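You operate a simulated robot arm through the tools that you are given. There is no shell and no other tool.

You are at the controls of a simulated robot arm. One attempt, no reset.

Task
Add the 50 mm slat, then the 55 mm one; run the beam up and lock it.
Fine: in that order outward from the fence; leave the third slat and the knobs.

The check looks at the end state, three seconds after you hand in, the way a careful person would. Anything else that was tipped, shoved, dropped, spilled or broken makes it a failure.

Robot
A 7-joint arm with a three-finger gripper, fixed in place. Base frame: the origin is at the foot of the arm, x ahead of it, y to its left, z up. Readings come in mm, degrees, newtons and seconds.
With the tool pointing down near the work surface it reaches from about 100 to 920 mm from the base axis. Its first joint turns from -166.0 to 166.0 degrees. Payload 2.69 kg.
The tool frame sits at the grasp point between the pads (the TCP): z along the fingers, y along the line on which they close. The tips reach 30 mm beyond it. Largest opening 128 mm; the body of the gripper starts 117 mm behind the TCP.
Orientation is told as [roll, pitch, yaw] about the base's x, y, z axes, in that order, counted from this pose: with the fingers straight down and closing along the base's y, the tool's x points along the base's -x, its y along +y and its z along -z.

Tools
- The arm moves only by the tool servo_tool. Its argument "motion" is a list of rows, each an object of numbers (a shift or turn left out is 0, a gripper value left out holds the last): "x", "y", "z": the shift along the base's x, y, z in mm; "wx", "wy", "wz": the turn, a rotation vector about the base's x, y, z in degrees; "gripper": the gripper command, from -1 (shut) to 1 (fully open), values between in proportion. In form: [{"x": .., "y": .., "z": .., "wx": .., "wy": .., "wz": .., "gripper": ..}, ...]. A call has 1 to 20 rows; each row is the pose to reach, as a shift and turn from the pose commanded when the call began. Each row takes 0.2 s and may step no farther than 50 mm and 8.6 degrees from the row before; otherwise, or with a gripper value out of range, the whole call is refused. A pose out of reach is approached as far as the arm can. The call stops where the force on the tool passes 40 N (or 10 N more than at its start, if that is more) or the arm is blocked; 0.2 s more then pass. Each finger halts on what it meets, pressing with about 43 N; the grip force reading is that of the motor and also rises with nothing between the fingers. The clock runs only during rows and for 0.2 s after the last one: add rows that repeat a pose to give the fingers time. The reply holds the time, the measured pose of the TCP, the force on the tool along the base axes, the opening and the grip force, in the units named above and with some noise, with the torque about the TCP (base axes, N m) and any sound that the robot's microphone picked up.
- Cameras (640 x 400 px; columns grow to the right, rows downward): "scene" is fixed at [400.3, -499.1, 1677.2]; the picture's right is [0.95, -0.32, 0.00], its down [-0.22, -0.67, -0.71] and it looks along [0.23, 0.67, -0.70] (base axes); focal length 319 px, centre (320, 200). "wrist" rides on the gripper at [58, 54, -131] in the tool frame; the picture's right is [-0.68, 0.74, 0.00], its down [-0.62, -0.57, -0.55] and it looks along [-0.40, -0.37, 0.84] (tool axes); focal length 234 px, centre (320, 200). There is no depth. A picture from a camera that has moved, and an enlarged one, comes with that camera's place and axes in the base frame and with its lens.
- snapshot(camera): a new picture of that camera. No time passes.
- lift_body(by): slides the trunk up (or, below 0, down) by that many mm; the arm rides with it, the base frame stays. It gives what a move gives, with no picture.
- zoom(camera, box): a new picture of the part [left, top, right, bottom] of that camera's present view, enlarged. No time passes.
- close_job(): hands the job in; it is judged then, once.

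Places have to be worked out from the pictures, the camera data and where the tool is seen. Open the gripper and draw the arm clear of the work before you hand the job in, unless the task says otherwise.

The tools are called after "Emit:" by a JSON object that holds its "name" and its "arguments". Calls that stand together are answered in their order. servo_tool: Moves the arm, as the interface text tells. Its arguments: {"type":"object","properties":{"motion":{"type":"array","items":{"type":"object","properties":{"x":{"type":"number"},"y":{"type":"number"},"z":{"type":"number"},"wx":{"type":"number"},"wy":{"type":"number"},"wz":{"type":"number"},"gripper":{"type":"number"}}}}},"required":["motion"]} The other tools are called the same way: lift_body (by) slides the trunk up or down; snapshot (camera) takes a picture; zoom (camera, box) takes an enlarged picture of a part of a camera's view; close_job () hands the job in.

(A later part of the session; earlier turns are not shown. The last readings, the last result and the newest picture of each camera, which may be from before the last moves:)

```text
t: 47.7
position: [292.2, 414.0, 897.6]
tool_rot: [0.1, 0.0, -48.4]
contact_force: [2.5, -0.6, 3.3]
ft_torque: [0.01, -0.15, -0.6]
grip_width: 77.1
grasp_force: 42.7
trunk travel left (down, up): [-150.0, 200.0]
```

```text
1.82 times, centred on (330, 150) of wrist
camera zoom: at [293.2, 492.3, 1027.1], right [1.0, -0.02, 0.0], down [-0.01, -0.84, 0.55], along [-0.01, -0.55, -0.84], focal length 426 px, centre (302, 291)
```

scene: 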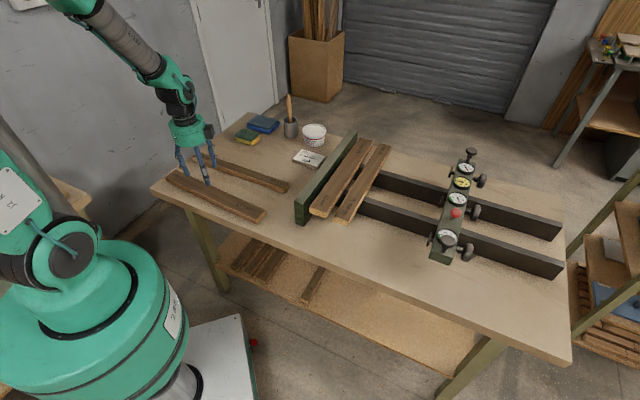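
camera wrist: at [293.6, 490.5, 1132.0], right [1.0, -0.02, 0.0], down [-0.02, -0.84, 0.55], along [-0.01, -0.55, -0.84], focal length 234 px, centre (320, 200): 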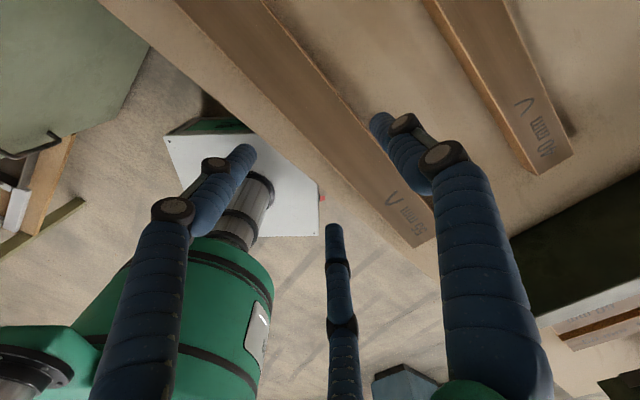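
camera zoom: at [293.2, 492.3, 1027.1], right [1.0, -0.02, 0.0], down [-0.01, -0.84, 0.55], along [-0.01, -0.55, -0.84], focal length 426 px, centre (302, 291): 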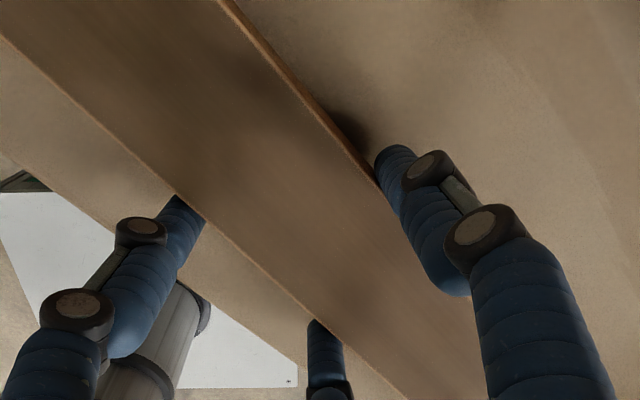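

Gripped at 77.1 (about 54 mm across). Lifting straight up and checking.

Emit:
{"name": "servo_tool", "arguments": {"motion": [{"z": 8, "gripper": -0.5}, {"z": 20}, {"z": 40}, {"z": 65}, {"z": 95}, {"z": 125}, {"z": 125}]}}

Emit:
{"name": "snapshot", "arguments": {"camera": "wrist"}}

Emit:
{"name": "zoom", "arguments": {"camera": "scene", "box": [140, 90, 300, 230]}}

```text
t: 49.3
position: [292.0, 414.5, 1021.2]
tool_rot: [-0.1, 0.1, -48.4]
contact_force: [-0.7, -0.2, -2.6]
ft_torque: [-0.02, 0.01, 0.0]
grip_width: 77.2
grasp_force: 43.6
trunk travel left (down, up): [-150.0, 200.0]
```

```text
taken
camera wrist: at [294.1, 493.3, 1151.5], right [1.0, -0.02, 0.0], down [-0.01, -0.84, 0.55], along [-0.01, -0.55, -0.84], focal length 234 px, centre (320, 200)
```

wrist: 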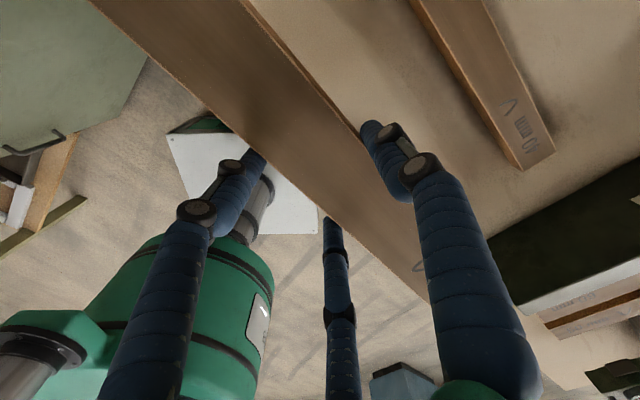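

```text
2.86 times, centred on (220, 160) of scene
camera zoom: at [400.3, -499.1, 1677.2], right [0.95, -0.32, 0.0], down [-0.22, -0.67, -0.71], along [0.23, 0.67, -0.7], focal length 912 px, centre (606, 314)
```

zoom: 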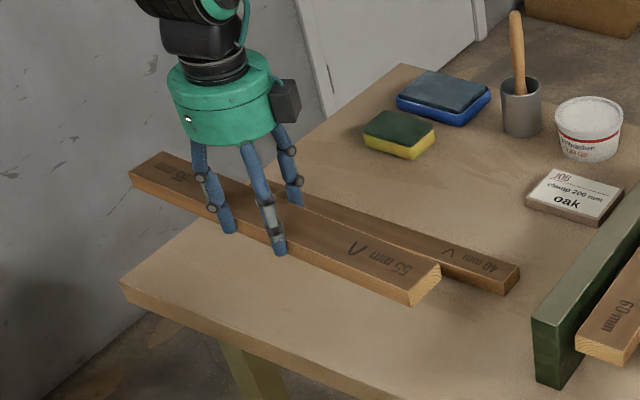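

The 55 mm slat is held level. Carrying it high over to its target outside the 50 (p ≈ 492, q ≈ 760), turning +93° so the V end goes to the far end.

Emit:
{"name": "servo_tool", "arguments": {"motion": [{"z": 40}, {"x": 10, "y": -4, "z": 80, "wz": 3}, {"x": 30, "y": -11, "z": 105, "wz": 9}, {"x": 62, "y": -24, "z": 110, "wz": 15}, {"x": 98, "y": -37, "z": 110, "wz": 21}, {"x": 136, "y": -52, "z": 110, "wz": 27}, {"x": 174, "y": -66, "z": 110, "wz": 33}, {"x": 212, "y": -80, "z": 110, "wz": 39}, {"x": 250, "y": -95, "z": 110, "wz": 45}, {"x": 288, "y": -109, "z": 110, "wz": 51}, {"x": 326, "y": -124, "z": 110, "wz": 57}, {"x": 364, "y": -138, "z": 110, "wz": 63}, {"x": 402, "y": -153, "z": 110, "wz": 69}, {"x": 440, "y": -167, "z": 110, "wz": 75}, {"x": 478, "y": -181, "z": 110, "wz": 81}, {"x": 516, "y": -196, "z": 110, "wz": 87}, {"x": 552, "y": -209, "z": 110, "wz": 93.4}, {"x": 580, "y": -220, "z": 110, "wz": 93.4}, {"x": 593.7, "y": -225.4, "z": 110, "wz": 93.4}, {"x": 593.7, "y": -225.4, "z": 110, "wz": 93.4}]}}

Emit:
{"name": "snapshot", "arguments": {"camera": "wrist"}}

Emit:
{"name": "snapshot", "arguments": {"camera": "scene"}}

```text
t: 53.5
position: [885.5, 189.5, 1130.6]
tool_rot: [-0.1, 0.1, 45.1]
contact_force: [-0.4, 0.2, -4.1]
ft_torque: [-0.02, 0.02, -0.02]
grip_width: 77.2
grasp_force: 43.2
trunk travel left (down, up): [-150.0, 200.0]
```

```text
taken
camera wrist: at [806.5, 185.3, 1261.1], right [-0.04, 1.0, 0.0], down [0.84, 0.04, 0.55], along [0.55, 0.02, -0.84], focal length 234 px, centre (320, 200)
```

wrist: 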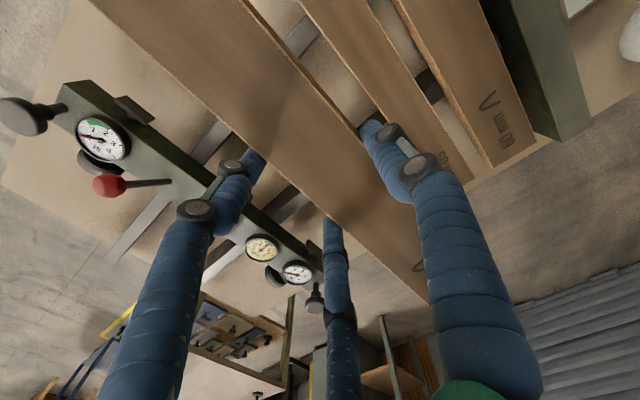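

```text
taken
```

scene: 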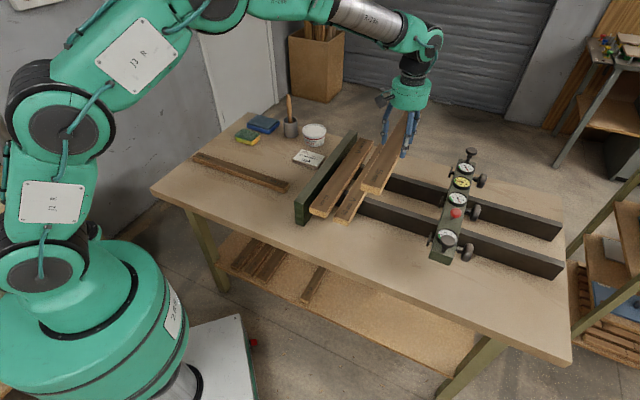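

At p ≈ 492, q ≈ 760. Lowering to just above the rails and checking the gap to the 50 mm slat.

Emit:
{"name": "servo_tool", "arguments": {"motion": [{"z": -35}, {"z": -70}, {"z": -105}, {"z": -135}, {"z": -147}, {"z": -147}]}}

Emit:
{"name": "zoom", "arguments": {"camera": "scene", "box": [320, 180, 400, 230]}}

Emit:
{"name": "snapshot", "arguments": {"camera": "wrist"}}

```text
t: 54.9
position: [885.0, 188.1, 983.6]
tool_rot: [-0.1, 0.1, 45.1]
contact_force: [0.3, -0.1, -3.7]
ft_torque: [-0.03, -0.01, 0.02]
grip_width: 77.2
grasp_force: 42.7
trunk travel left (down, up): [-150.0, 200.0]
```

```text
8.00 times, centred on (360, 205) of scene
camera zoom: at [400.3, -499.1, 1677.2], right [0.95, -0.32, 0.0], down [-0.22, -0.67, -0.71], along [0.23, 0.67, -0.7], focal length 2554 px, centre (0, 160)
```

zoom: 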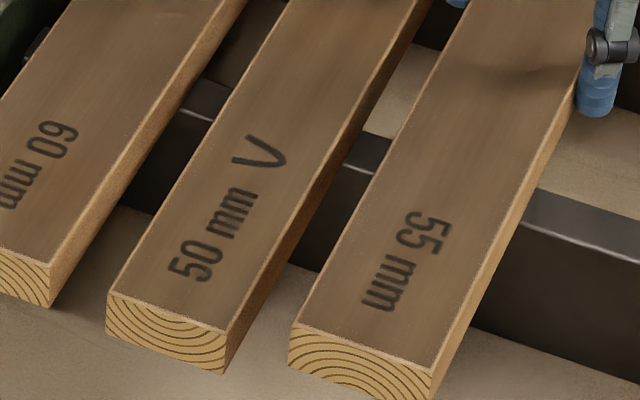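

```text
taken
camera wrist: at [805.8, 184.5, 1115.2], right [-0.04, 1.0, 0.0], down [0.84, 0.04, 0.55], along [0.55, 0.02, -0.84], focal length 234 px, centre (320, 200)
```

wrist: 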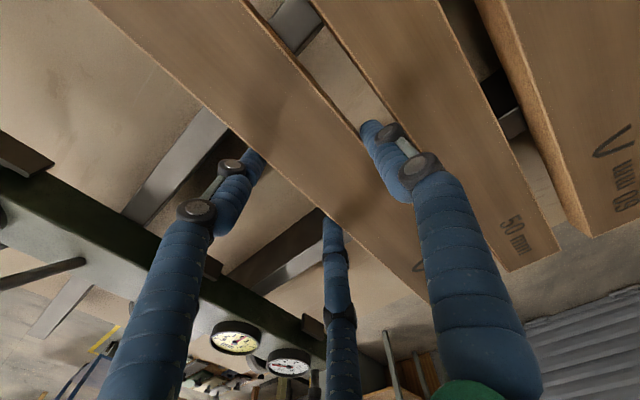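

Near ends line up within ~2–3 mm across all three, and the gap to the 50 is ~25 mm. Lowering onto the rails.

Emit:
{"name": "servo_tool", "arguments": {"motion": [{"z": -5}, {"z": -10}, {"z": -14}, {"z": -14}]}}

Emit:
{"name": "servo_tool", "arguments": {"motion": [{"z": -1.5}, {"z": -1.5}]}}

```text
t: 55.9
position: [885.6, 188.6, 970.3]
tool_rot: [-0.1, 0.1, 45.1]
contact_force: [-0.6, -0.2, -3.2]
ft_torque: [-0.02, -0.05, -0.02]
grip_width: 77.1
grasp_force: 43.2
trunk travel left (down, up): [-150.0, 200.0]
```

```text
t: 56.5
position: [885.5, 188.1, 968.5]
tool_rot: [0.0, 0.1, 45.1]
contact_force: [0.1, 0.7, -4.1]
ft_torque: [-0.04, -0.07, -0.01]
grip_width: 77.2
grasp_force: 43.1
trunk travel left (down, up): [-150.0, 200.0]
```

Still carried. Continuing down in 1 mm steps.

Emit:
{"name": "servo_tool", "arguments": {"motion": [{"z": -1.2}, {"z": -1.2}]}}

Emit:
{"name": "servo_tool", "arguments": {"motion": [{"z": -1.0}, {"z": -1.0}]}}

```text
t: 57.1
position: [884.8, 189.3, 967.3]
tool_rot: [-0.1, 0.1, 45.1]
contact_force: [0.2, 0.4, -4.5]
ft_torque: [-0.02, -0.05, 0.02]
grip_width: 77.1
grasp_force: 43.2
trunk travel left (down, up): [-150.0, 200.0]
```

```text
t: 57.7
position: [885.3, 188.7, 967.2]
tool_rot: [-0.1, 0.0, 45.2]
contact_force: [0.2, -1.7, -1.8]
ft_torque: [-0.13, 0.21, 0.04]
grip_width: 77.1
grasp_force: 42.9
trunk travel left (down, up): [-150.0, 200.0]
```

First touch on the rails. A touch lower, then a small release opening.

Emit:
{"name": "servo_tool", "arguments": {"motion": [{"z": -0.7}, {"z": -0.7, "gripper": 0.22}, {"z": -0.7, "gripper": 0.32}, {"z": -0.7, "gripper": 0.34}, {"z": -0.7, "gripper": 0.34}]}}

Emit:
{"name": "snapshot", "arguments": {"camera": "wrist"}}

```text
t: 58.9
position: [885.2, 188.2, 965.8]
tool_rot: [-0.2, 0.1, 45.1]
contact_force: [0.1, 0.3, -0.8]
ft_torque: [0.01, 0.01, -0.05]
grip_width: 85.7
grasp_force: 0.1
trunk travel left (down, up): [-150.0, 200.0]
```

```text
taken
camera wrist: at [805.9, 184.8, 1096.5], right [-0.04, 1.0, 0.0], down [0.84, 0.04, 0.55], along [0.55, 0.02, -0.84], focal length 234 px, centre (320, 200)
```

wrist: 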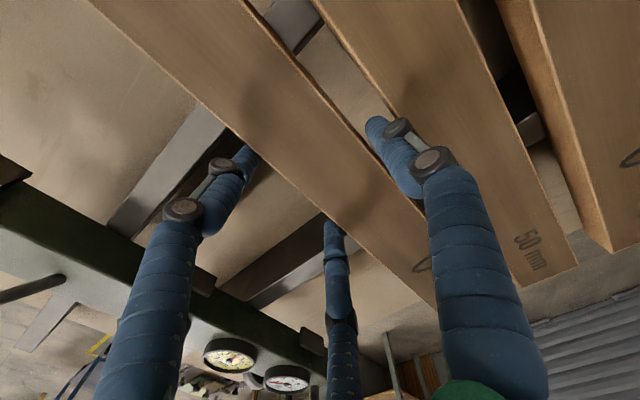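

Released with no residual forces. Lifting straight up, clear of everything, then looking at the result and at the beam.

Emit:
{"name": "servo_tool", "arguments": {"motion": [{"z": 15}, {"z": 45}, {"z": 85}, {"z": 125}, {"z": 160}, {"z": 160}]}}

Emit:
{"name": "snapshot", "arguments": {"camera": "scene"}}

Emit:
{"name": "snapshot", "arguments": {"camera": "wrist"}}

```text
t: 60.3
position: [883.7, 190.1, 1124.4]
tool_rot: [-0.1, 0.0, 45.1]
contact_force: [-0.7, 0.0, 0.8]
ft_torque: [0.01, -0.03, 0.03]
grip_width: 85.6
grasp_force: 0.1
trunk travel left (down, up): [-150.0, 200.0]
```

```text
taken
```

scene: 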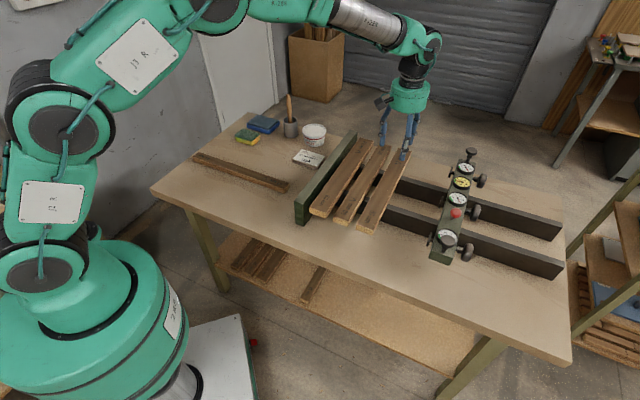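

```text
taken
camera wrist: at [805.5, 186.1, 1254.0], right [-0.04, 1.0, 0.0], down [0.84, 0.04, 0.55], along [0.55, 0.02, -0.84], focal length 234 px, centre (320, 200)
```

wrist: 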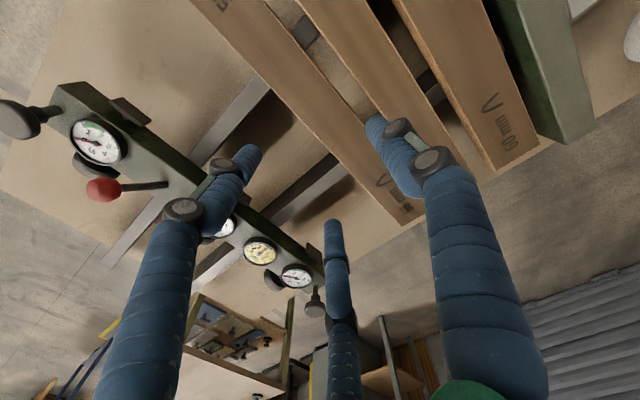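

Three slats are on the rails in order, all V marks outward. Now I'll move to a good viewpoint over the beam to work out its geometry.

Emit:
{"name": "servo_tool", "arguments": {"motion": [{"x": -15, "y": -40, "z": 20}, {"x": -30, "y": -80, "z": 40}, {"x": -40, "y": -120, "z": 55}, {"x": -50, "y": -160, "z": 55}, {"x": -54, "y": -195, "z": 55}, {"x": -54, "y": -210, "z": 55}, {"x": -54, "y": -210, "z": 55}]}}

Emit:
{"name": "snapshot", "arguments": {"camera": "wrist"}}

Emit:
{"name": "zoom", "arguments": {"camera": "wrist", "box": [120, 60, 420, 250]}}

Emit:
{"name": "zoom", "arguments": {"camera": "scene", "box": [425, 180, 505, 270]}}

```text
t: 61.9
position: [831.0, -22.8, 1181.0]
tool_rot: [0.0, 0.1, 45.0]
contact_force: [0.2, 0.5, -1.1]
ft_torque: [-0.01, 0.02, 0.0]
grip_width: 85.9
grasp_force: 0.1
trunk travel left (down, up): [-150.0, 200.0]
```

```text
taken
camera wrist: at [751.4, -26.2, 1311.7], right [-0.04, 1.0, 0.0], down [0.84, 0.04, 0.55], along [0.55, 0.02, -0.84], focal length 234 px, centre (320, 200)
```

wrist: 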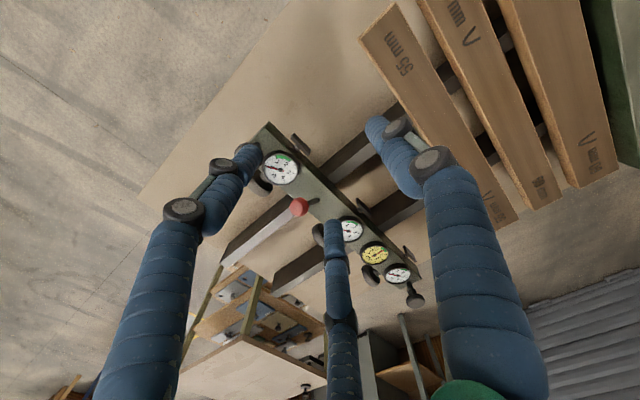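

```text
2.11 times, centred on (270, 155) of wrist
camera zoom: at [751.4, -26.2, 1311.7], right [-0.04, 1.0, 0.0], down [0.84, 0.04, 0.55], along [0.55, 0.02, -0.84], focal length 493 px, centre (425, 295)
```

zoom: 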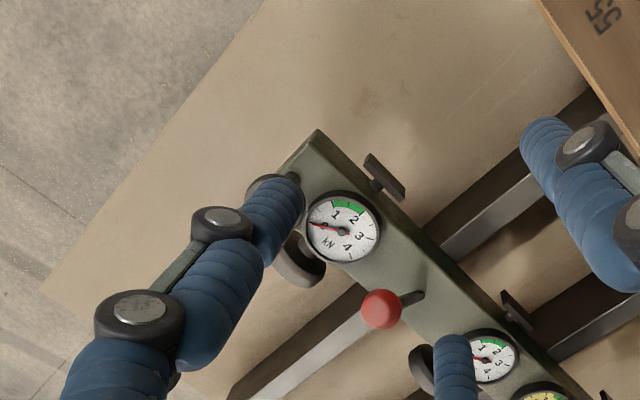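

```text
4.44 times, centred on (465, 225) of scene
camera zoom: at [400.3, -499.1, 1677.2], right [0.95, -0.32, 0.0], down [-0.22, -0.67, -0.71], along [0.23, 0.67, -0.7], focal length 1419 px, centre (-324, 89)
```

zoom: 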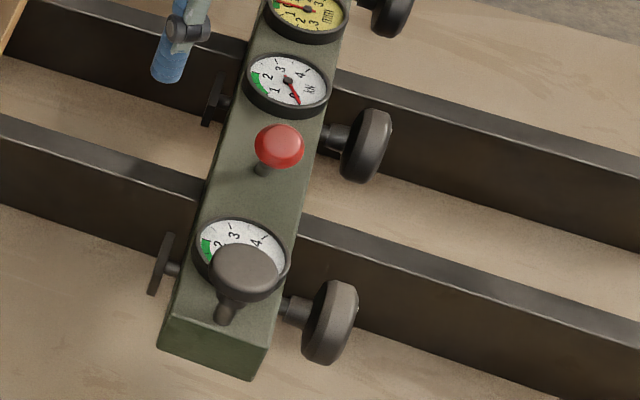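

The red part is a lever with its pivot near (972, −23, 974) and knob near (946, −48, 1032), leaning about 32° toward the near end. That suggests a cam lock. I'll zoom in to get the beam's width, screw spacing and lever detail.

Emit:
{"name": "zoom", "arguments": {"camera": "wrist", "box": [240, 110, 400, 240]}}

Emit:
{"name": "zoom", "arguments": {"camera": "scene", "box": [440, 190, 480, 225]}}

Emit:
{"name": "zoom", "arguments": {"camera": "wrist", "box": [330, 200, 440, 310]}}

```text
3.08 times, centred on (320, 175) of wrist
camera zoom: at [751.4, -26.2, 1311.7], right [-0.04, 1.0, 0.0], down [0.84, 0.04, 0.55], along [0.55, 0.02, -0.84], focal length 720 px, centre (320, 277)
```

zoom: 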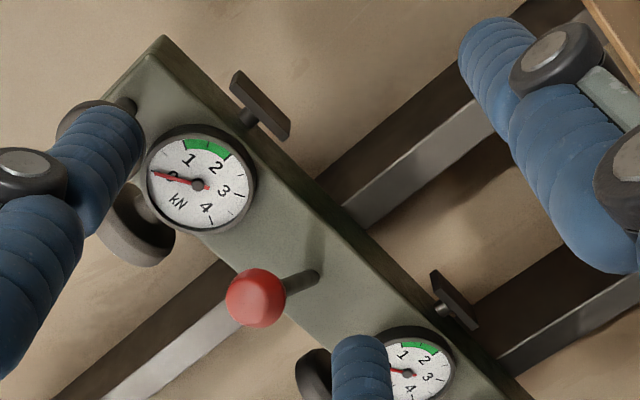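

```text
11.43 times, centred on (460, 208) of scene
camera zoom: at [400.3, -499.1, 1677.2], right [0.95, -0.32, 0.0], down [-0.22, -0.67, -0.71], along [0.23, 0.67, -0.7], focal length 3649 px, centre (-1280, 114)
```

zoom: 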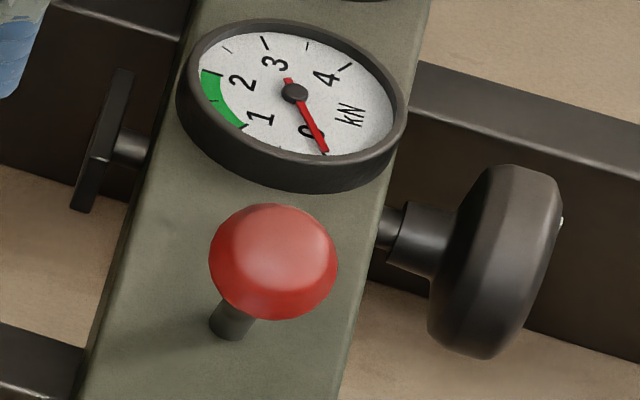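

```text
3.64 times, centred on (385, 255) of wrist
camera zoom: at [751.4, -26.2, 1311.7], right [-0.04, 1.0, 0.0], down [0.84, 0.04, 0.55], along [0.55, 0.02, -0.84], focal length 852 px, centre (84, 0)
```

zoom: 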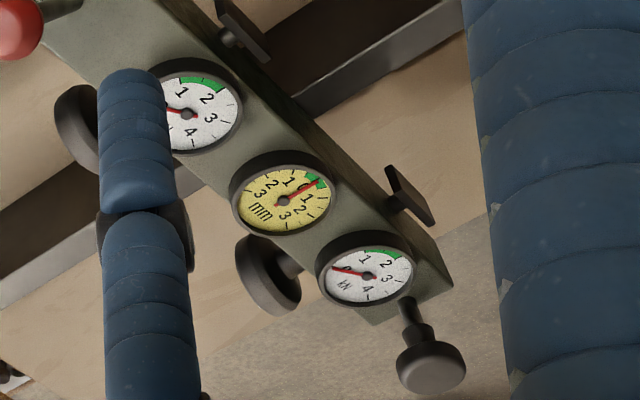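

The beam spans p ≈ 675–733 with its top at z ≈ 972, resting on the rails. Pad faces are at p ≈ 650, so it needs to travel about 205 mm. The free stretch between the near and middle screws is centred at q ≈ 670. That is beyond vertical reach, so I'll tilt the hand 20° outward and approach above it to test reach.

Emit:
{"name": "servo_tool", "arguments": {"motion": [{"wx": 5, "wy": -5, "gripper": 0.53}, {"wx": 10, "wy": -10}, {"x": 30, "y": -2, "z": -20, "wx": 14.14, "wy": -14.14}, {"x": 70, "y": -4, "z": -40, "wx": 14.14, "wy": -14.14}, {"x": 110, "y": -7, "z": -60, "wx": 14.14, "wy": -14.14}, {"x": 152, "y": -9.7, "z": -80, "wx": 14.14, "wy": -14.14}, {"x": 152, "y": -9.7, "z": -80, "wx": 14.14, "wy": -14.14}]}}

Emit:
{"name": "snapshot", "arguments": {"camera": "wrist"}}

Emit:
{"name": "zoom", "arguments": {"camera": "scene", "box": [380, 60, 540, 270]}}

```text
t: 63.5
position: [984.0, -30.6, 1098.7]
tool_rot: [0.0, -19.8, 45.0]
contact_force: [1.3, 0.1, -1.3]
ft_torque: [0.0, 0.04, 0.03]
grip_width: 97.6
grasp_force: 0.0
trunk travel left (down, up): [-150.0, 200.0]
```

```text
taken
camera wrist: at [875.7, -63.6, 1201.9], right [-0.07, 0.97, 0.23], down [0.68, -0.12, 0.72], along [0.73, 0.21, -0.65], focal length 234 px, centre (320, 200)
```

wrist: 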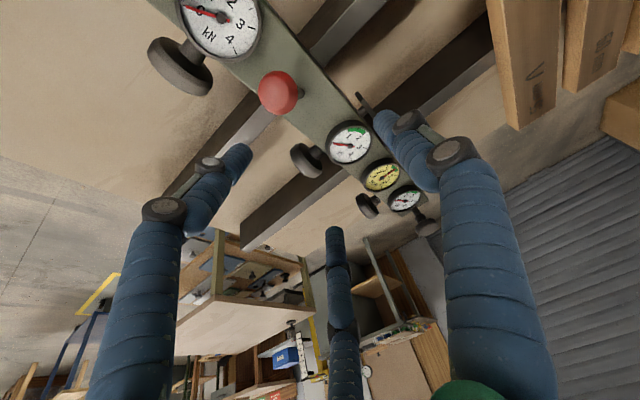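

```text
1.90 times, centred on (460, 165) of scene
camera zoom: at [400.3, -499.1, 1677.2], right [0.95, -0.32, 0.0], down [-0.22, -0.67, -0.71], along [0.23, 0.67, -0.7], focal length 608 px, centre (53, 267)
```

zoom: 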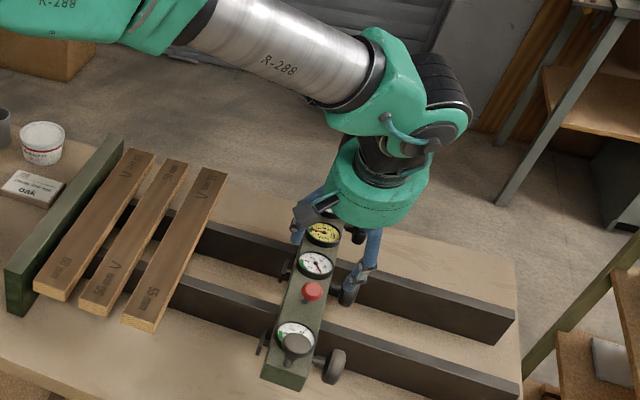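

Full reach at 20° tilt. Tool is at p ≈ 717, q ≈ 674, straddling the beam line. Descending part way and re-checking the clearance to lever, dials and screws.

Emit:
{"name": "servo_tool", "arguments": {"motion": [{"x": -1, "y": -3, "z": -25}, {"x": -1, "y": -3, "z": -50}, {"x": -1, "y": -3, "z": -68}, {"x": -1, "y": -3, "z": -68}]}}

Emit:
{"name": "snapshot", "arguments": {"camera": "wrist"}}

Emit:
{"name": "zoom", "arguments": {"camera": "scene", "box": [410, 100, 530, 260]}}

```text
t: 64.5
position: [981.1, -34.5, 1034.0]
tool_rot: [0.0, -19.8, 45.1]
contact_force: [0.4, -0.2, -0.6]
ft_torque: [0.01, 0.02, -0.01]
grip_width: 98.0
grasp_force: 0.1
trunk travel left (down, up): [-150.0, 200.0]
```

```text
taken
camera wrist: at [873.0, -66.8, 1135.8], right [-0.07, 0.97, 0.23], down [0.68, -0.12, 0.73], along [0.73, 0.21, -0.65], focal length 234 px, centre (320, 200)
```

wrist: 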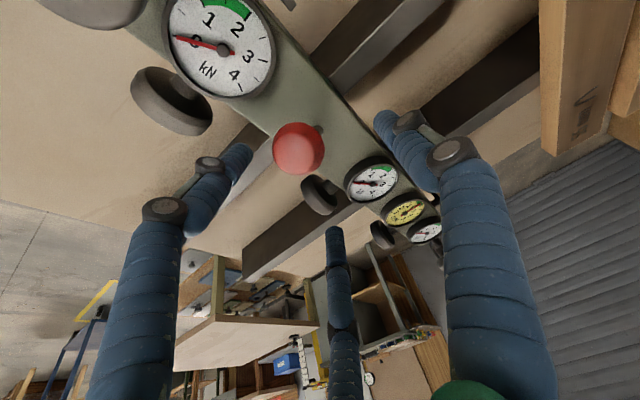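

```text
2.50 times, centred on (470, 180) of scene
camera zoom: at [400.3, -499.1, 1677.2], right [0.95, -0.32, 0.0], down [-0.22, -0.67, -0.71], along [0.23, 0.67, -0.7], focal length 798 px, centre (-55, 250)
```

zoom: 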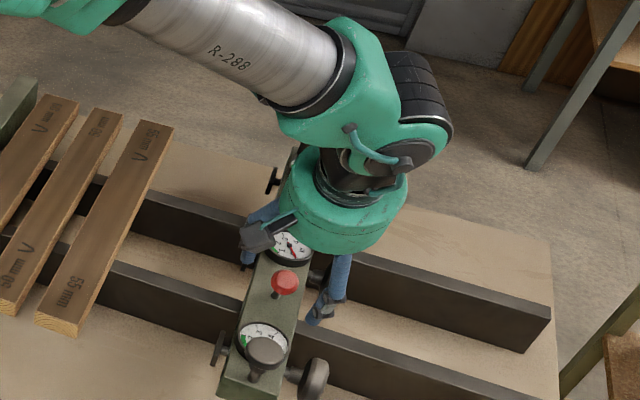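

With this tilt the two outer fingers sit at different heights and the thumb would be over the rail. I'll reduce the tilt to ~13° and shift to q ≈ 655, where all three fingers clear the rail, and check that the arm still reaches.

Emit:
{"name": "servo_tool", "arguments": {"motion": [{"x": -5, "y": -5, "wx": -2.5, "wy": 2.5}, {"x": -10.2, "y": -10.2, "wx": -4.95, "wy": 4.95}, {"x": -10.2, "y": -10.2, "wx": -4.95, "wy": 4.95}, {"x": -10.2, "y": -10.2, "wx": -4.95, "wy": 4.95}]}}

Emit:
{"name": "snapshot", "arguments": {"camera": "wrist"}}

```text
t: 65.5
position: [970.8, -44.1, 1032.9]
tool_rot: [-0.1, -12.8, 44.9]
contact_force: [0.1, 0.0, 0.2]
ft_torque: [0.0, 0.03, -0.02]
grip_width: 97.9
grasp_force: 0.1
trunk travel left (down, up): [-150.0, 200.0]
```

```text
taken
camera wrist: at [872.5, -67.8, 1146.8], right [-0.06, 0.99, 0.15], down [0.74, -0.06, 0.67], along [0.67, 0.15, -0.72], focal length 234 px, centre (320, 200)
```

wrist: 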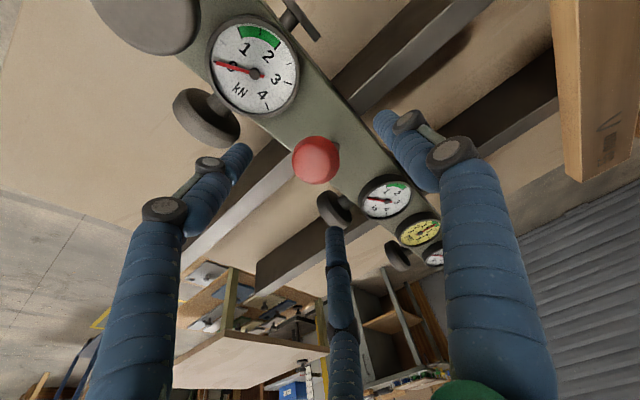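

Still on target at 12.8° tilt. Trying about 5° to see whether the arm can hold it nearly vertical.

Emit:
{"name": "servo_tool", "arguments": {"motion": [{"wx": -2.8, "wy": 2.8}, {"wx": -5.5, "wy": 5.5}, {"wx": -5.5, "wy": 5.5}, {"wx": -5.5, "wy": 5.5}]}}

Emit:
{"name": "snapshot", "arguments": {"camera": "wrist"}}

Emit:
{"name": "zoom", "arguments": {"camera": "scene", "box": [410, 100, 530, 260]}}

```text
t: 66.5
position: [971.3, -44.1, 1032.2]
tool_rot: [-0.1, -5.0, 45.1]
contact_force: [0.2, -1.0, 0.1]
ft_torque: [-0.04, 0.02, 0.0]
grip_width: 97.8
grasp_force: 0.1
trunk travel left (down, up): [-150.0, 200.0]
```

```text
taken
camera wrist: at [884.4, -56.4, 1157.8], right [-0.05, 1.0, 0.06], down [0.8, 0.0, 0.6], along [0.6, 0.07, -0.8], focal length 234 px, centre (320, 200)
```

wrist: 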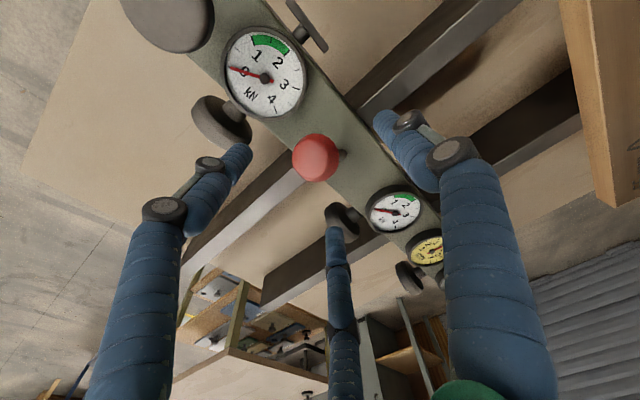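

```text
2.50 times, centred on (470, 180) of scene
camera zoom: at [400.3, -499.1, 1677.2], right [0.95, -0.32, 0.0], down [-0.22, -0.67, -0.71], along [0.23, 0.67, -0.7], focal length 798 px, centre (-55, 250)
```

zoom: 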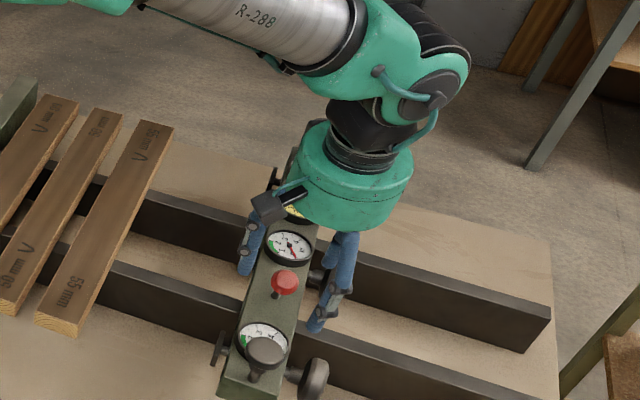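

Only about 5° of tilt is needed, which keeps the fingertips nearly level. I'll zoom to verify the beam's edges against the finger positions before going down.

Emit:
{"name": "zoom", "arguments": {"camera": "wrist", "box": [200, 60, 420, 230]}}

Emit:
{"name": "zoom", "arguments": {"camera": "scene", "box": [430, 170, 500, 250]}}

```text
2.35 times, centred on (310, 145) of wrist
camera zoom: at [884.4, -56.4, 1157.8], right [-0.05, 1.0, 0.06], down [0.8, 0.0, 0.6], along [0.6, 0.07, -0.8], focal length 551 px, centre (344, 329)
```

zoom: 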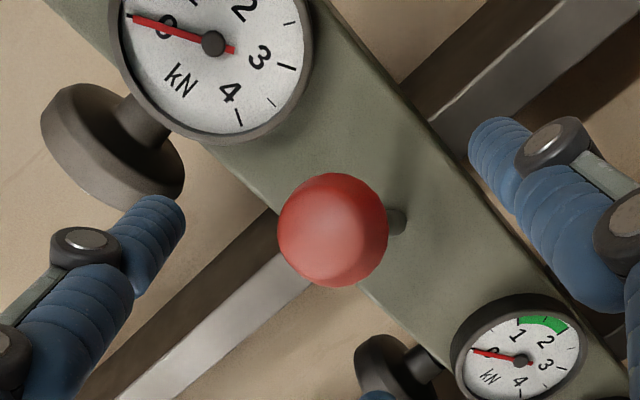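

```text
5.00 times, centred on (465, 210) of scene
camera zoom: at [400.3, -499.1, 1677.2], right [0.95, -0.32, 0.0], down [-0.22, -0.67, -0.71], along [0.23, 0.67, -0.7], focal length 1596 px, centre (-405, 150)
```

zoom: 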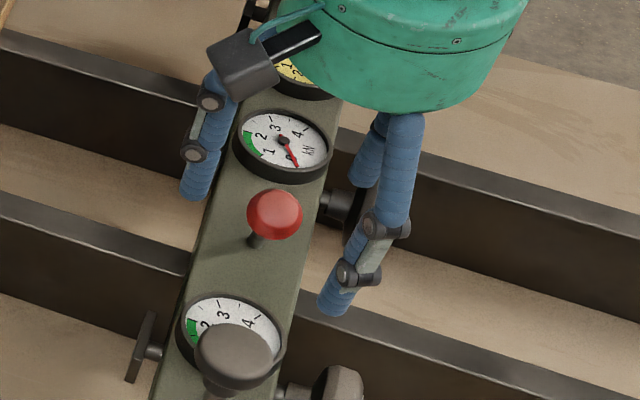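

Beam edges confirmed at p ≈ 676 and ≈ 733. Narrowing to 92 mm, shifting to q ≈ 661 and going down over the beam in small steps.

Emit:
{"name": "servo_tool", "arguments": {"motion": [{"x": 3.8, "y": 3.8, "z": 0, "gripper": 0.4375}, {"x": 3.8, "y": 3.8, "z": -15}, {"x": 3.8, "y": 3.8, "z": -25}, {"x": 3.8, "y": 3.8, "z": -32}, {"x": 3.8, "y": 3.8, "z": -39}, {"x": 3.8, "y": 3.8, "z": -46}, {"x": 3.8, "y": 3.8, "z": -53}, {"x": 3.8, "y": 3.8, "z": -60}, {"x": 3.8, "y": 3.8, "z": -66}, {"x": 3.8, "y": 3.8, "z": -66}]}}

Emit:
{"name": "snapshot", "arguments": {"camera": "wrist"}}

Emit:
{"name": "zoom", "arguments": {"camera": "scene", "box": [430, 150, 510, 250]}}

```text
t: 68.7
position: [975.0, -41.9, 967.1]
tool_rot: [-0.1, -5.1, 45.1]
contact_force: [-0.7, 0.2, 0.2]
ft_torque: [-0.05, -0.01, -0.01]
grip_width: 92.1
grasp_force: 0.2
trunk travel left (down, up): [-150.0, 200.0]
```

```text
taken
camera wrist: at [888.2, -53.0, 1091.9], right [-0.05, 1.0, 0.06], down [0.8, 0.0, 0.6], along [0.6, 0.07, -0.8], focal length 234 px, centre (320, 200)
```

wrist: 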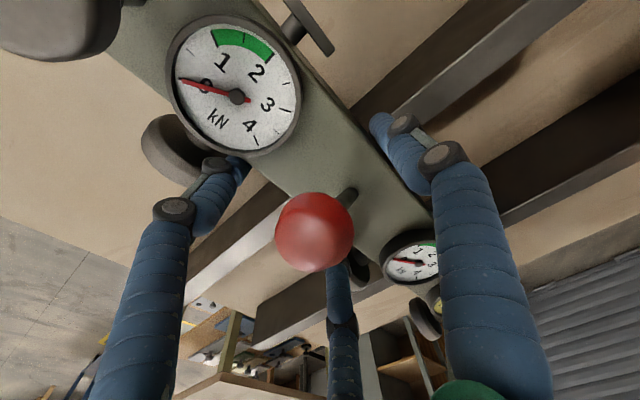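

```text
4.00 times, centred on (470, 200) of scene
camera zoom: at [400.3, -499.1, 1677.2], right [0.95, -0.32, 0.0], down [-0.22, -0.67, -0.71], along [0.23, 0.67, -0.7], focal length 1277 px, centre (-280, 200)
```

zoom: 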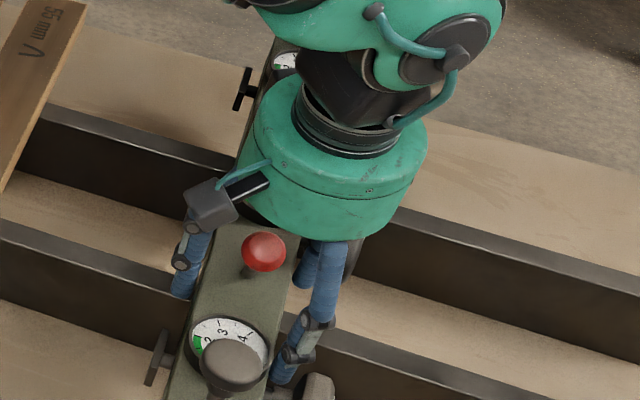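

The hand straddles the beam with no contact, and the thumb sits behind the pad plane so it won't foul the slats. Closing on the beam body.

Emit:
{"name": "servo_tool", "arguments": {"motion": [{"gripper": 0.35}, {"gripper": 0.25}, {"gripper": 0.0}, {"gripper": 0.0}, {"gripper": 0.0}]}}

Emit:
{"name": "zoom", "arguments": {"camera": "scene", "box": [430, 150, 510, 250]}}

```text
t: 69.9
position: [975.4, -40.9, 967.2]
tool_rot: [-0.1, -5.2, 45.1]
contact_force: [-1.9, 2.3, 2.5]
ft_torque: [0.15, 0.43, -0.36]
grip_width: 83.9
grasp_force: 45.0
trunk travel left (down, up): [-150.0, 200.0]
```

```text
4.00 times, centred on (470, 200) of scene
camera zoom: at [400.3, -499.1, 1677.2], right [0.95, -0.32, 0.0], down [-0.22, -0.67, -0.71], along [0.23, 0.67, -0.7], focal length 1277 px, centre (-280, 200)
```

zoom: 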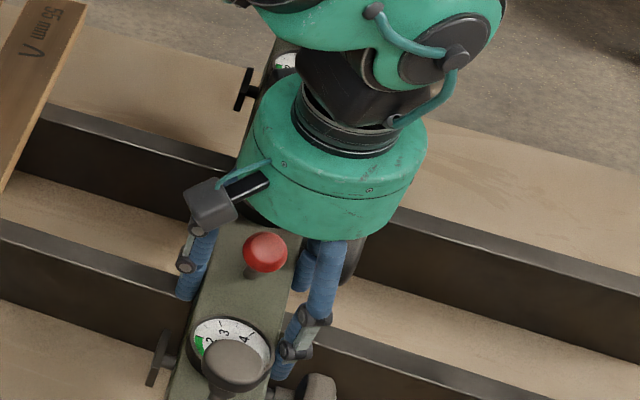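

Firm grip at 83.9 (about 59 mm). Testing a slow 10 mm run toward the slats and watching the force.

Emit:
{"name": "servo_tool", "arguments": {"motion": [{"x": -1.8, "y": 1.8}, {"x": -3.5, "y": 3.5}, {"x": -5.3, "y": 5.3}, {"x": -7.1, "y": 7.1}, {"x": -7.1, "y": 7.1}]}}

Emit:
{"name": "snapshot", "arguments": {"camera": "wrist"}}

Emit:
{"name": "snapshot", "arguments": {"camera": "scene"}}

```text
t: 71.1
position: [968.6, -34.3, 967.9]
tool_rot: [0.0, -5.2, 45.0]
contact_force: [1.6, 0.4, 10.1]
ft_torque: [0.26, -0.06, -0.76]
grip_width: 84.2
grasp_force: 45.1
trunk travel left (down, up): [-150.0, 200.0]
```

```text
taken
camera wrist: at [880.6, -45.7, 1092.1], right [-0.05, 1.0, 0.06], down [0.8, 0.0, 0.6], along [0.6, 0.07, -0.8], focal length 234 px, centre (320, 200)
```

wrist: 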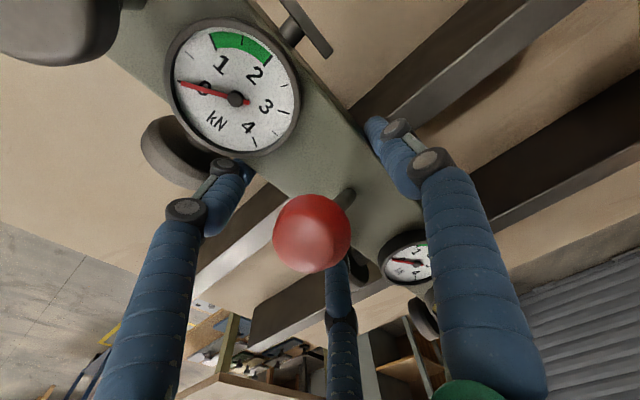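

```text
taken
```

scene: 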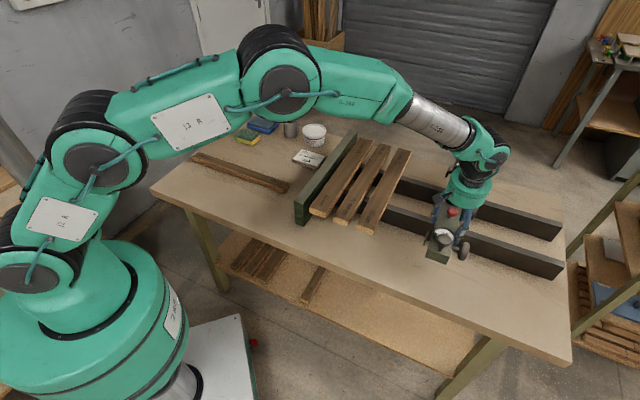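

The beam slides freely with the hand at very low lateral force. Continuing the run in steady 5 mm rows.

Emit:
{"name": "servo_tool", "arguments": {"motion": [{"x": -3.5, "y": 3.5, "z": 0.3}, {"x": -7.1, "y": 7.1, "z": 0.6}, {"x": -10.6, "y": 10.6, "z": 0.6}, {"x": -14.1, "y": 14.1, "z": 0.6}, {"x": -17.7, "y": 17.7, "z": 0.6}, {"x": -21.2, "y": 21.2, "z": 0.6}, {"x": -24.7, "y": 24.7, "z": 0.6}, {"x": -28.3, "y": 28.3, "z": 0.6}, {"x": -31.8, "y": 31.8, "z": 0.6}, {"x": -35.4, "y": 35.4, "z": 0.6}, {"x": -38.9, "y": 38.9, "z": 0.6}, {"x": -42.4, "y": 42.4, "z": 0.6}, {"x": -46, "y": 46, "z": 0.6}, {"x": -49.5, "y": 49.5, "z": 0.6}, {"x": -49.5, "y": 49.5, "z": 0.6}]}}

Emit:
{"name": "snapshot", "arguments": {"camera": "wrist"}}

Emit:
{"name": "zoom", "arguments": {"camera": "scene", "box": [360, 120, 520, 260]}}

```text
t: 74.3
position: [918.9, 16.3, 965.9]
tool_rot: [-0.1, -5.1, 45.0]
contact_force: [0.4, 1.0, 2.3]
ft_torque: [0.29, -0.18, -0.63]
grip_width: 84.1
grasp_force: 45.0
trunk travel left (down, up): [-150.0, 200.0]
```

```text
taken
camera wrist: at [831.1, 4.1, 1092.3], right [-0.04, 1.0, 0.06], down [0.8, 0.0, 0.6], along [0.6, 0.07, -0.8], focal length 234 px, centre (320, 200)
```

wrist: 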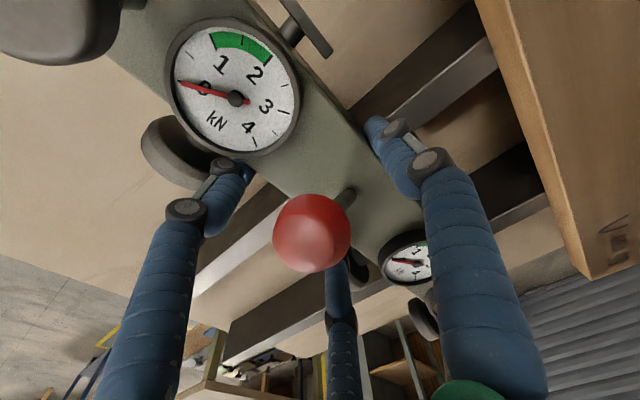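

```text
2.86 times, centred on (440, 190) of scene
camera zoom: at [400.3, -499.1, 1677.2], right [0.95, -0.32, 0.0], down [-0.22, -0.67, -0.71], along [0.23, 0.67, -0.7], focal length 912 px, centre (-23, 229)
```

zoom: 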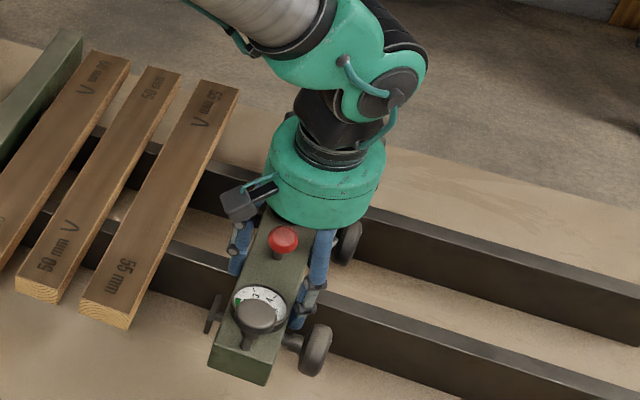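

Running smoothly. The pads are now ~60 mm from the 55 mm slat, so I'll continue another 55 mm and slow down before contact.

Emit:
{"name": "servo_tool", "arguments": {"motion": [{"x": -3.5, "y": 3.5}, {"x": -7.1, "y": 7.1}, {"x": -10.6, "y": 10.6}, {"x": -14.1, "y": 14.1}, {"x": -17.7, "y": 17.7}, {"x": -21.2, "y": 21.2}, {"x": -24.7, "y": 24.7}, {"x": -28.3, "y": 28.3}, {"x": -31.8, "y": 31.8}, {"x": -35.4, "y": 35.4}, {"x": -37.5, "y": 37.5}, {"x": -38.9, "y": 38.9}, {"x": -38.9, "y": 38.9}]}}

Emit:
{"name": "snapshot", "arguments": {"camera": "wrist"}}

Emit:
{"name": "zoom", "arguments": {"camera": "scene", "box": [340, 120, 480, 260]}}

```text
t: 77.1
position: [879.0, 54.8, 967.4]
tool_rot: [-0.1, -5.1, 45.1]
contact_force: [-0.1, -2.3, 4.5]
ft_torque: [0.17, 0.27, -0.7]
grip_width: 83.9
grasp_force: 44.5
trunk travel left (down, up): [-150.0, 200.0]
```

```text
taken
camera wrist: at [792.6, 42.5, 1092.2], right [-0.05, 1.0, 0.06], down [0.8, 0.0, 0.6], along [0.6, 0.07, -0.8], focal length 234 px, centre (320, 200)
```

wrist: 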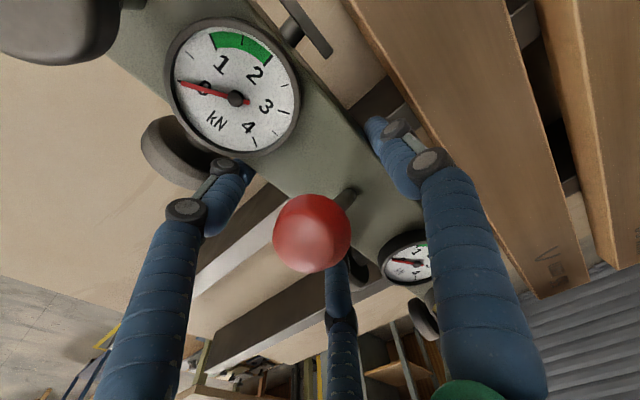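

```text
2.86 times, centred on (410, 190) of scene
camera zoom: at [400.3, -499.1, 1677.2], right [0.95, -0.32, 0.0], down [-0.22, -0.67, -0.71], along [0.23, 0.67, -0.7], focal length 912 px, centre (63, 229)
```

zoom: 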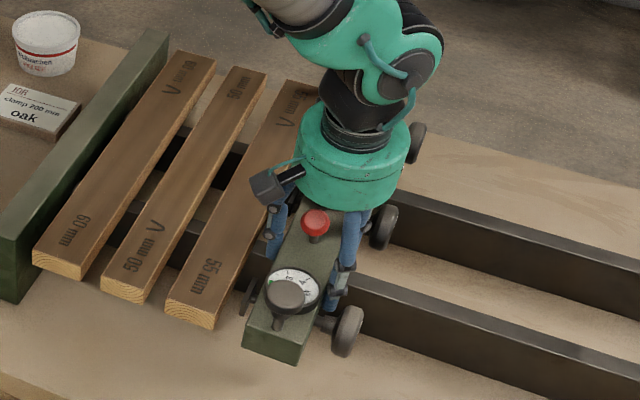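

Pads are about to meet the 55 mm slat. Continuing slowly (3 mm per row) to gather the slats together.

Emit:
{"name": "servo_tool", "arguments": {"motion": [{"x": -2.1, "y": 2.1}, {"x": -4.2, "y": 4.2}, {"x": -6.4, "y": 6.4}, {"x": -8.5, "y": 8.5}, {"x": -10.6, "y": 10.6}, {"x": -12.7, "y": 12.7}, {"x": -14.8, "y": 14.8}, {"x": -17, "y": 17}, {"x": -19.1, "y": 19.1}, {"x": -21.2, "y": 21.2}, {"x": -21.2, "y": 21.2}]}}

Emit:
{"name": "snapshot", "arguments": {"camera": "wrist"}}

Emit:
{"name": "zoom", "arguments": {"camera": "scene", "box": [310, 120, 450, 260]}}

```text
t: 79.5
position: [857.6, 75.9, 967.5]
tool_rot: [-0.1, -5.0, 45.1]
contact_force: [3.2, 1.2, 9.1]
ft_torque: [0.4, 0.23, -0.94]
grip_width: 83.9
grasp_force: 45.1
trunk travel left (down, up): [-150.0, 200.0]
```

```text
taken
camera wrist: at [770.9, 64.1, 1092.1], right [-0.05, 1.0, 0.06], down [0.8, 0.0, 0.6], along [0.6, 0.07, -0.8], focal length 234 px, centre (320, 200)
```

wrist: 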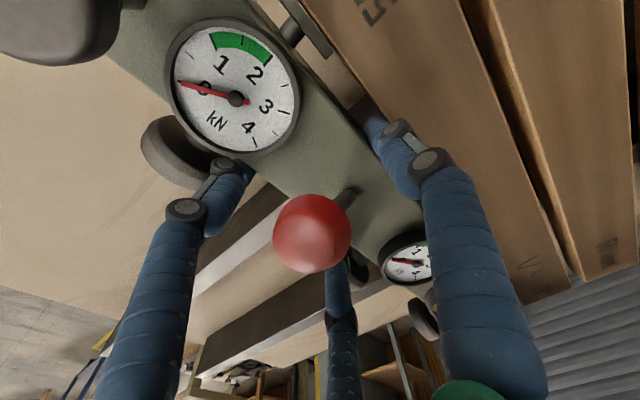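

```text
2.86 times, centred on (380, 190) of scene
camera zoom: at [400.3, -499.1, 1677.2], right [0.95, -0.32, 0.0], down [-0.22, -0.67, -0.71], along [0.23, 0.67, -0.7], focal length 912 px, centre (149, 229)
```

zoom: 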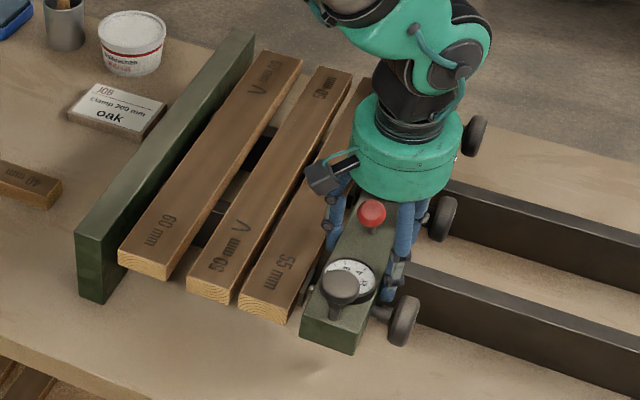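

The 55 is closing on the 50 at low force. Continuing another 30 mm.

Emit:
{"name": "servo_tool", "arguments": {"motion": [{"x": -2.1, "y": 2.1, "z": 0.3}, {"x": -4.2, "y": 4.2, "z": 0.3}, {"x": -6.4, "y": 6.4, "z": 0.3}, {"x": -8.5, "y": 8.5, "z": 0.3}, {"x": -10.6, "y": 10.6, "z": 0.3}, {"x": -12.7, "y": 12.7, "z": 0.3}, {"x": -14.8, "y": 14.8, "z": 0.3}, {"x": -17, "y": 17, "z": 0.3}, {"x": -19.1, "y": 19.1, "z": 0.3}, {"x": -21.2, "y": 21.2, "z": 0.3}, {"x": -21.2, "y": 21.2, "z": 0.3}]}}

Emit:
{"name": "snapshot", "arguments": {"camera": "wrist"}}

Emit:
{"name": "zoom", "arguments": {"camera": "scene", "box": [290, 120, 430, 260]}}

```text
t: 81.9
position: [837.1, 97.0, 967.7]
tool_rot: [0.0, -5.1, 45.0]
contact_force: [0.6, -3.2, -6.5]
ft_torque: [0.42, -0.23, -0.76]
grip_width: 84.1
grasp_force: 44.1
trunk travel left (down, up): [-150.0, 200.0]
```

```text
taken
camera wrist: at [749.8, 85.4, 1092.3], right [-0.05, 1.0, 0.06], down [0.8, 0.0, 0.6], along [0.6, 0.07, -0.8], focal length 234 px, centre (320, 200)
```

wrist: 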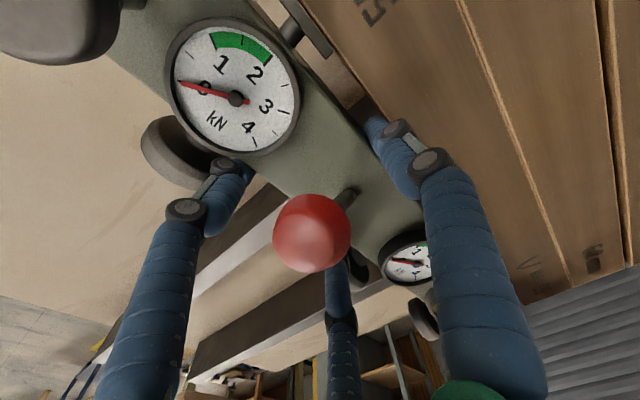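

```text
2.86 times, centred on (360, 190) of scene
camera zoom: at [400.3, -499.1, 1677.2], right [0.95, -0.32, 0.0], down [-0.22, -0.67, -0.71], along [0.23, 0.67, -0.7], focal length 912 px, centre (206, 229)
```

zoom: 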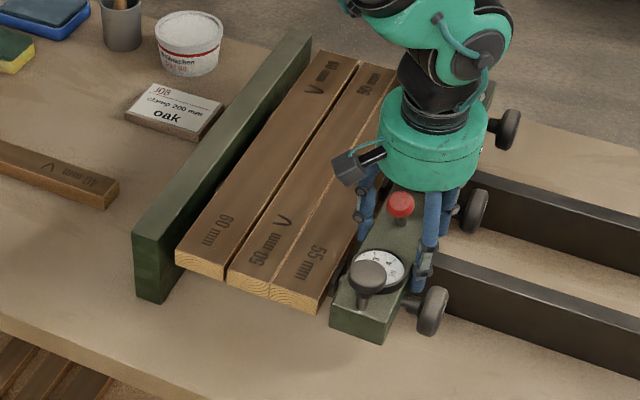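

All three slats are nearly closed up against the fence. Slow final approach until contact force builds.

Emit:
{"name": "servo_tool", "arguments": {"motion": [{"x": -1.4, "y": 1.4, "z": -0.2}, {"x": -2.8, "y": 2.8, "z": -0.2}, {"x": -4.2, "y": 4.2, "z": -0.2}, {"x": -5.6, "y": 5.6, "z": -0.2}, {"x": -7.0, "y": 7.0, "z": -0.2}, {"x": -8.0, "y": 8.0, "z": -0.2}, {"x": -9.0, "y": 9.0, "z": -0.2}, {"x": -9.0, "y": 9.0, "z": -0.2}]}}

Emit:
{"name": "zoom", "arguments": {"camera": "scene", "box": [290, 120, 430, 260]}}

```text
t: 83.7
position: [828.9, 105.9, 966.9]
tool_rot: [-0.2, -5.0, 45.0]
contact_force: [2.8, -6.9, 0.6]
ft_torque: [0.06, 0.03, -0.44]
grip_width: 84.1
grasp_force: 45.1
trunk travel left (down, up): [-150.0, 200.0]
```

```text
2.86 times, centred on (360, 190) of scene
camera zoom: at [400.3, -499.1, 1677.2], right [0.95, -0.32, 0.0], down [-0.22, -0.67, -0.71], along [0.23, 0.67, -0.7], focal length 912 px, centre (206, 229)
```

zoom: 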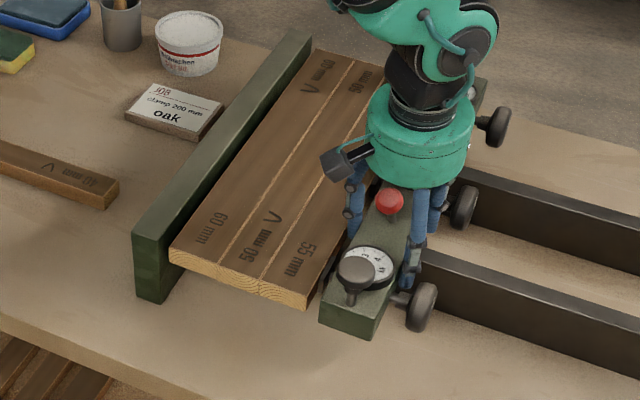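

Slats are together, resisting with ~7 N. Continuing in 1 mm steps until they seat against the fence.

Emit:
{"name": "servo_tool", "arguments": {"motion": [{"x": -0.7, "y": 0.7}, {"x": -1.4, "y": 1.4}, {"x": -2.1, "y": 2.1}, {"x": -2.8, "y": 2.8}, {"x": -3.5, "y": 3.5}, {"x": -4.2, "y": 4.2}, {"x": -4.2, "y": 4.2}]}}

Emit:
{"name": "zoom", "arguments": {"camera": "scene", "box": [310, 160, 390, 230]}}

```text
t: 85.3
position: [824.2, 110.7, 967.4]
tool_rot: [0.0, -5.2, 45.0]
contact_force: [4.5, -4.4, -2.3]
ft_torque: [0.47, -0.59, -0.59]
grip_width: 84.1
grasp_force: 44.9
trunk travel left (down, up): [-150.0, 200.0]
```

```text
5.71 times, centred on (350, 195) of scene
camera zoom: at [400.3, -499.1, 1677.2], right [0.95, -0.32, 0.0], down [-0.22, -0.67, -0.71], along [0.23, 0.67, -0.7], focal length 1824 px, centre (149, 229)
```

zoom: 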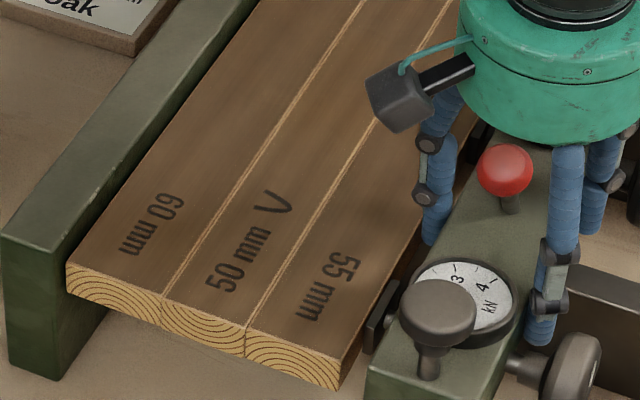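

Still sliding at ~6 N, with the 60 nearly at the fence. Continuing.

Emit:
{"name": "servo_tool", "arguments": {"motion": [{"x": -0.7, "y": 0.7}, {"x": -1.4, "y": 1.4}, {"x": -2.1, "y": 2.1}, {"x": -2.8, "y": 2.8}, {"x": -3.5, "y": 3.5}, {"x": -4.2, "y": 4.2}, {"x": -4.9, "y": 4.9}, {"x": -5.6, "y": 5.6}, {"x": -5.6, "y": 5.6}]}}

Emit:
{"name": "zoom", "arguments": {"camera": "scene", "box": [310, 160, 390, 230]}}

```text
t: 86.7
position: [823.1, 112.0, 967.3]
tool_rot: [-0.1, -5.3, 45.1]
contact_force: [10.4, -6.1, -9.0]
ft_torque: [-1.17, -0.24, 0.03]
grip_width: 83.7
grasp_force: 45.2
trunk travel left (down, up): [-150.0, 200.0]
stopped in row 7: the force on the tool passed its limit at 42 N (the readings are from after the stop); the commanded pose is now the measured one
```

```text
5.71 times, centred on (350, 195) of scene
camera zoom: at [400.3, -499.1, 1677.2], right [0.95, -0.32, 0.0], down [-0.22, -0.67, -0.71], along [0.23, 0.67, -0.7], focal length 1824 px, centre (149, 229)
```

zoom: 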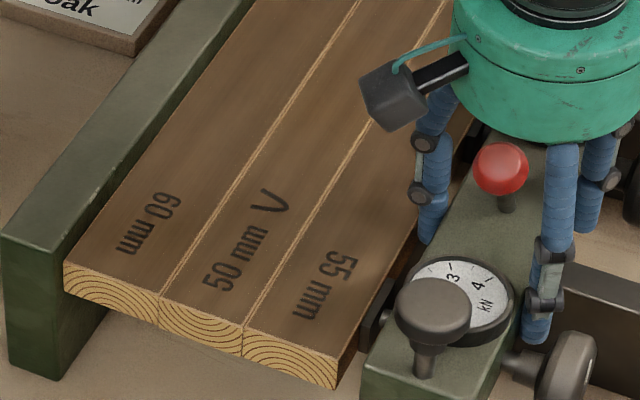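

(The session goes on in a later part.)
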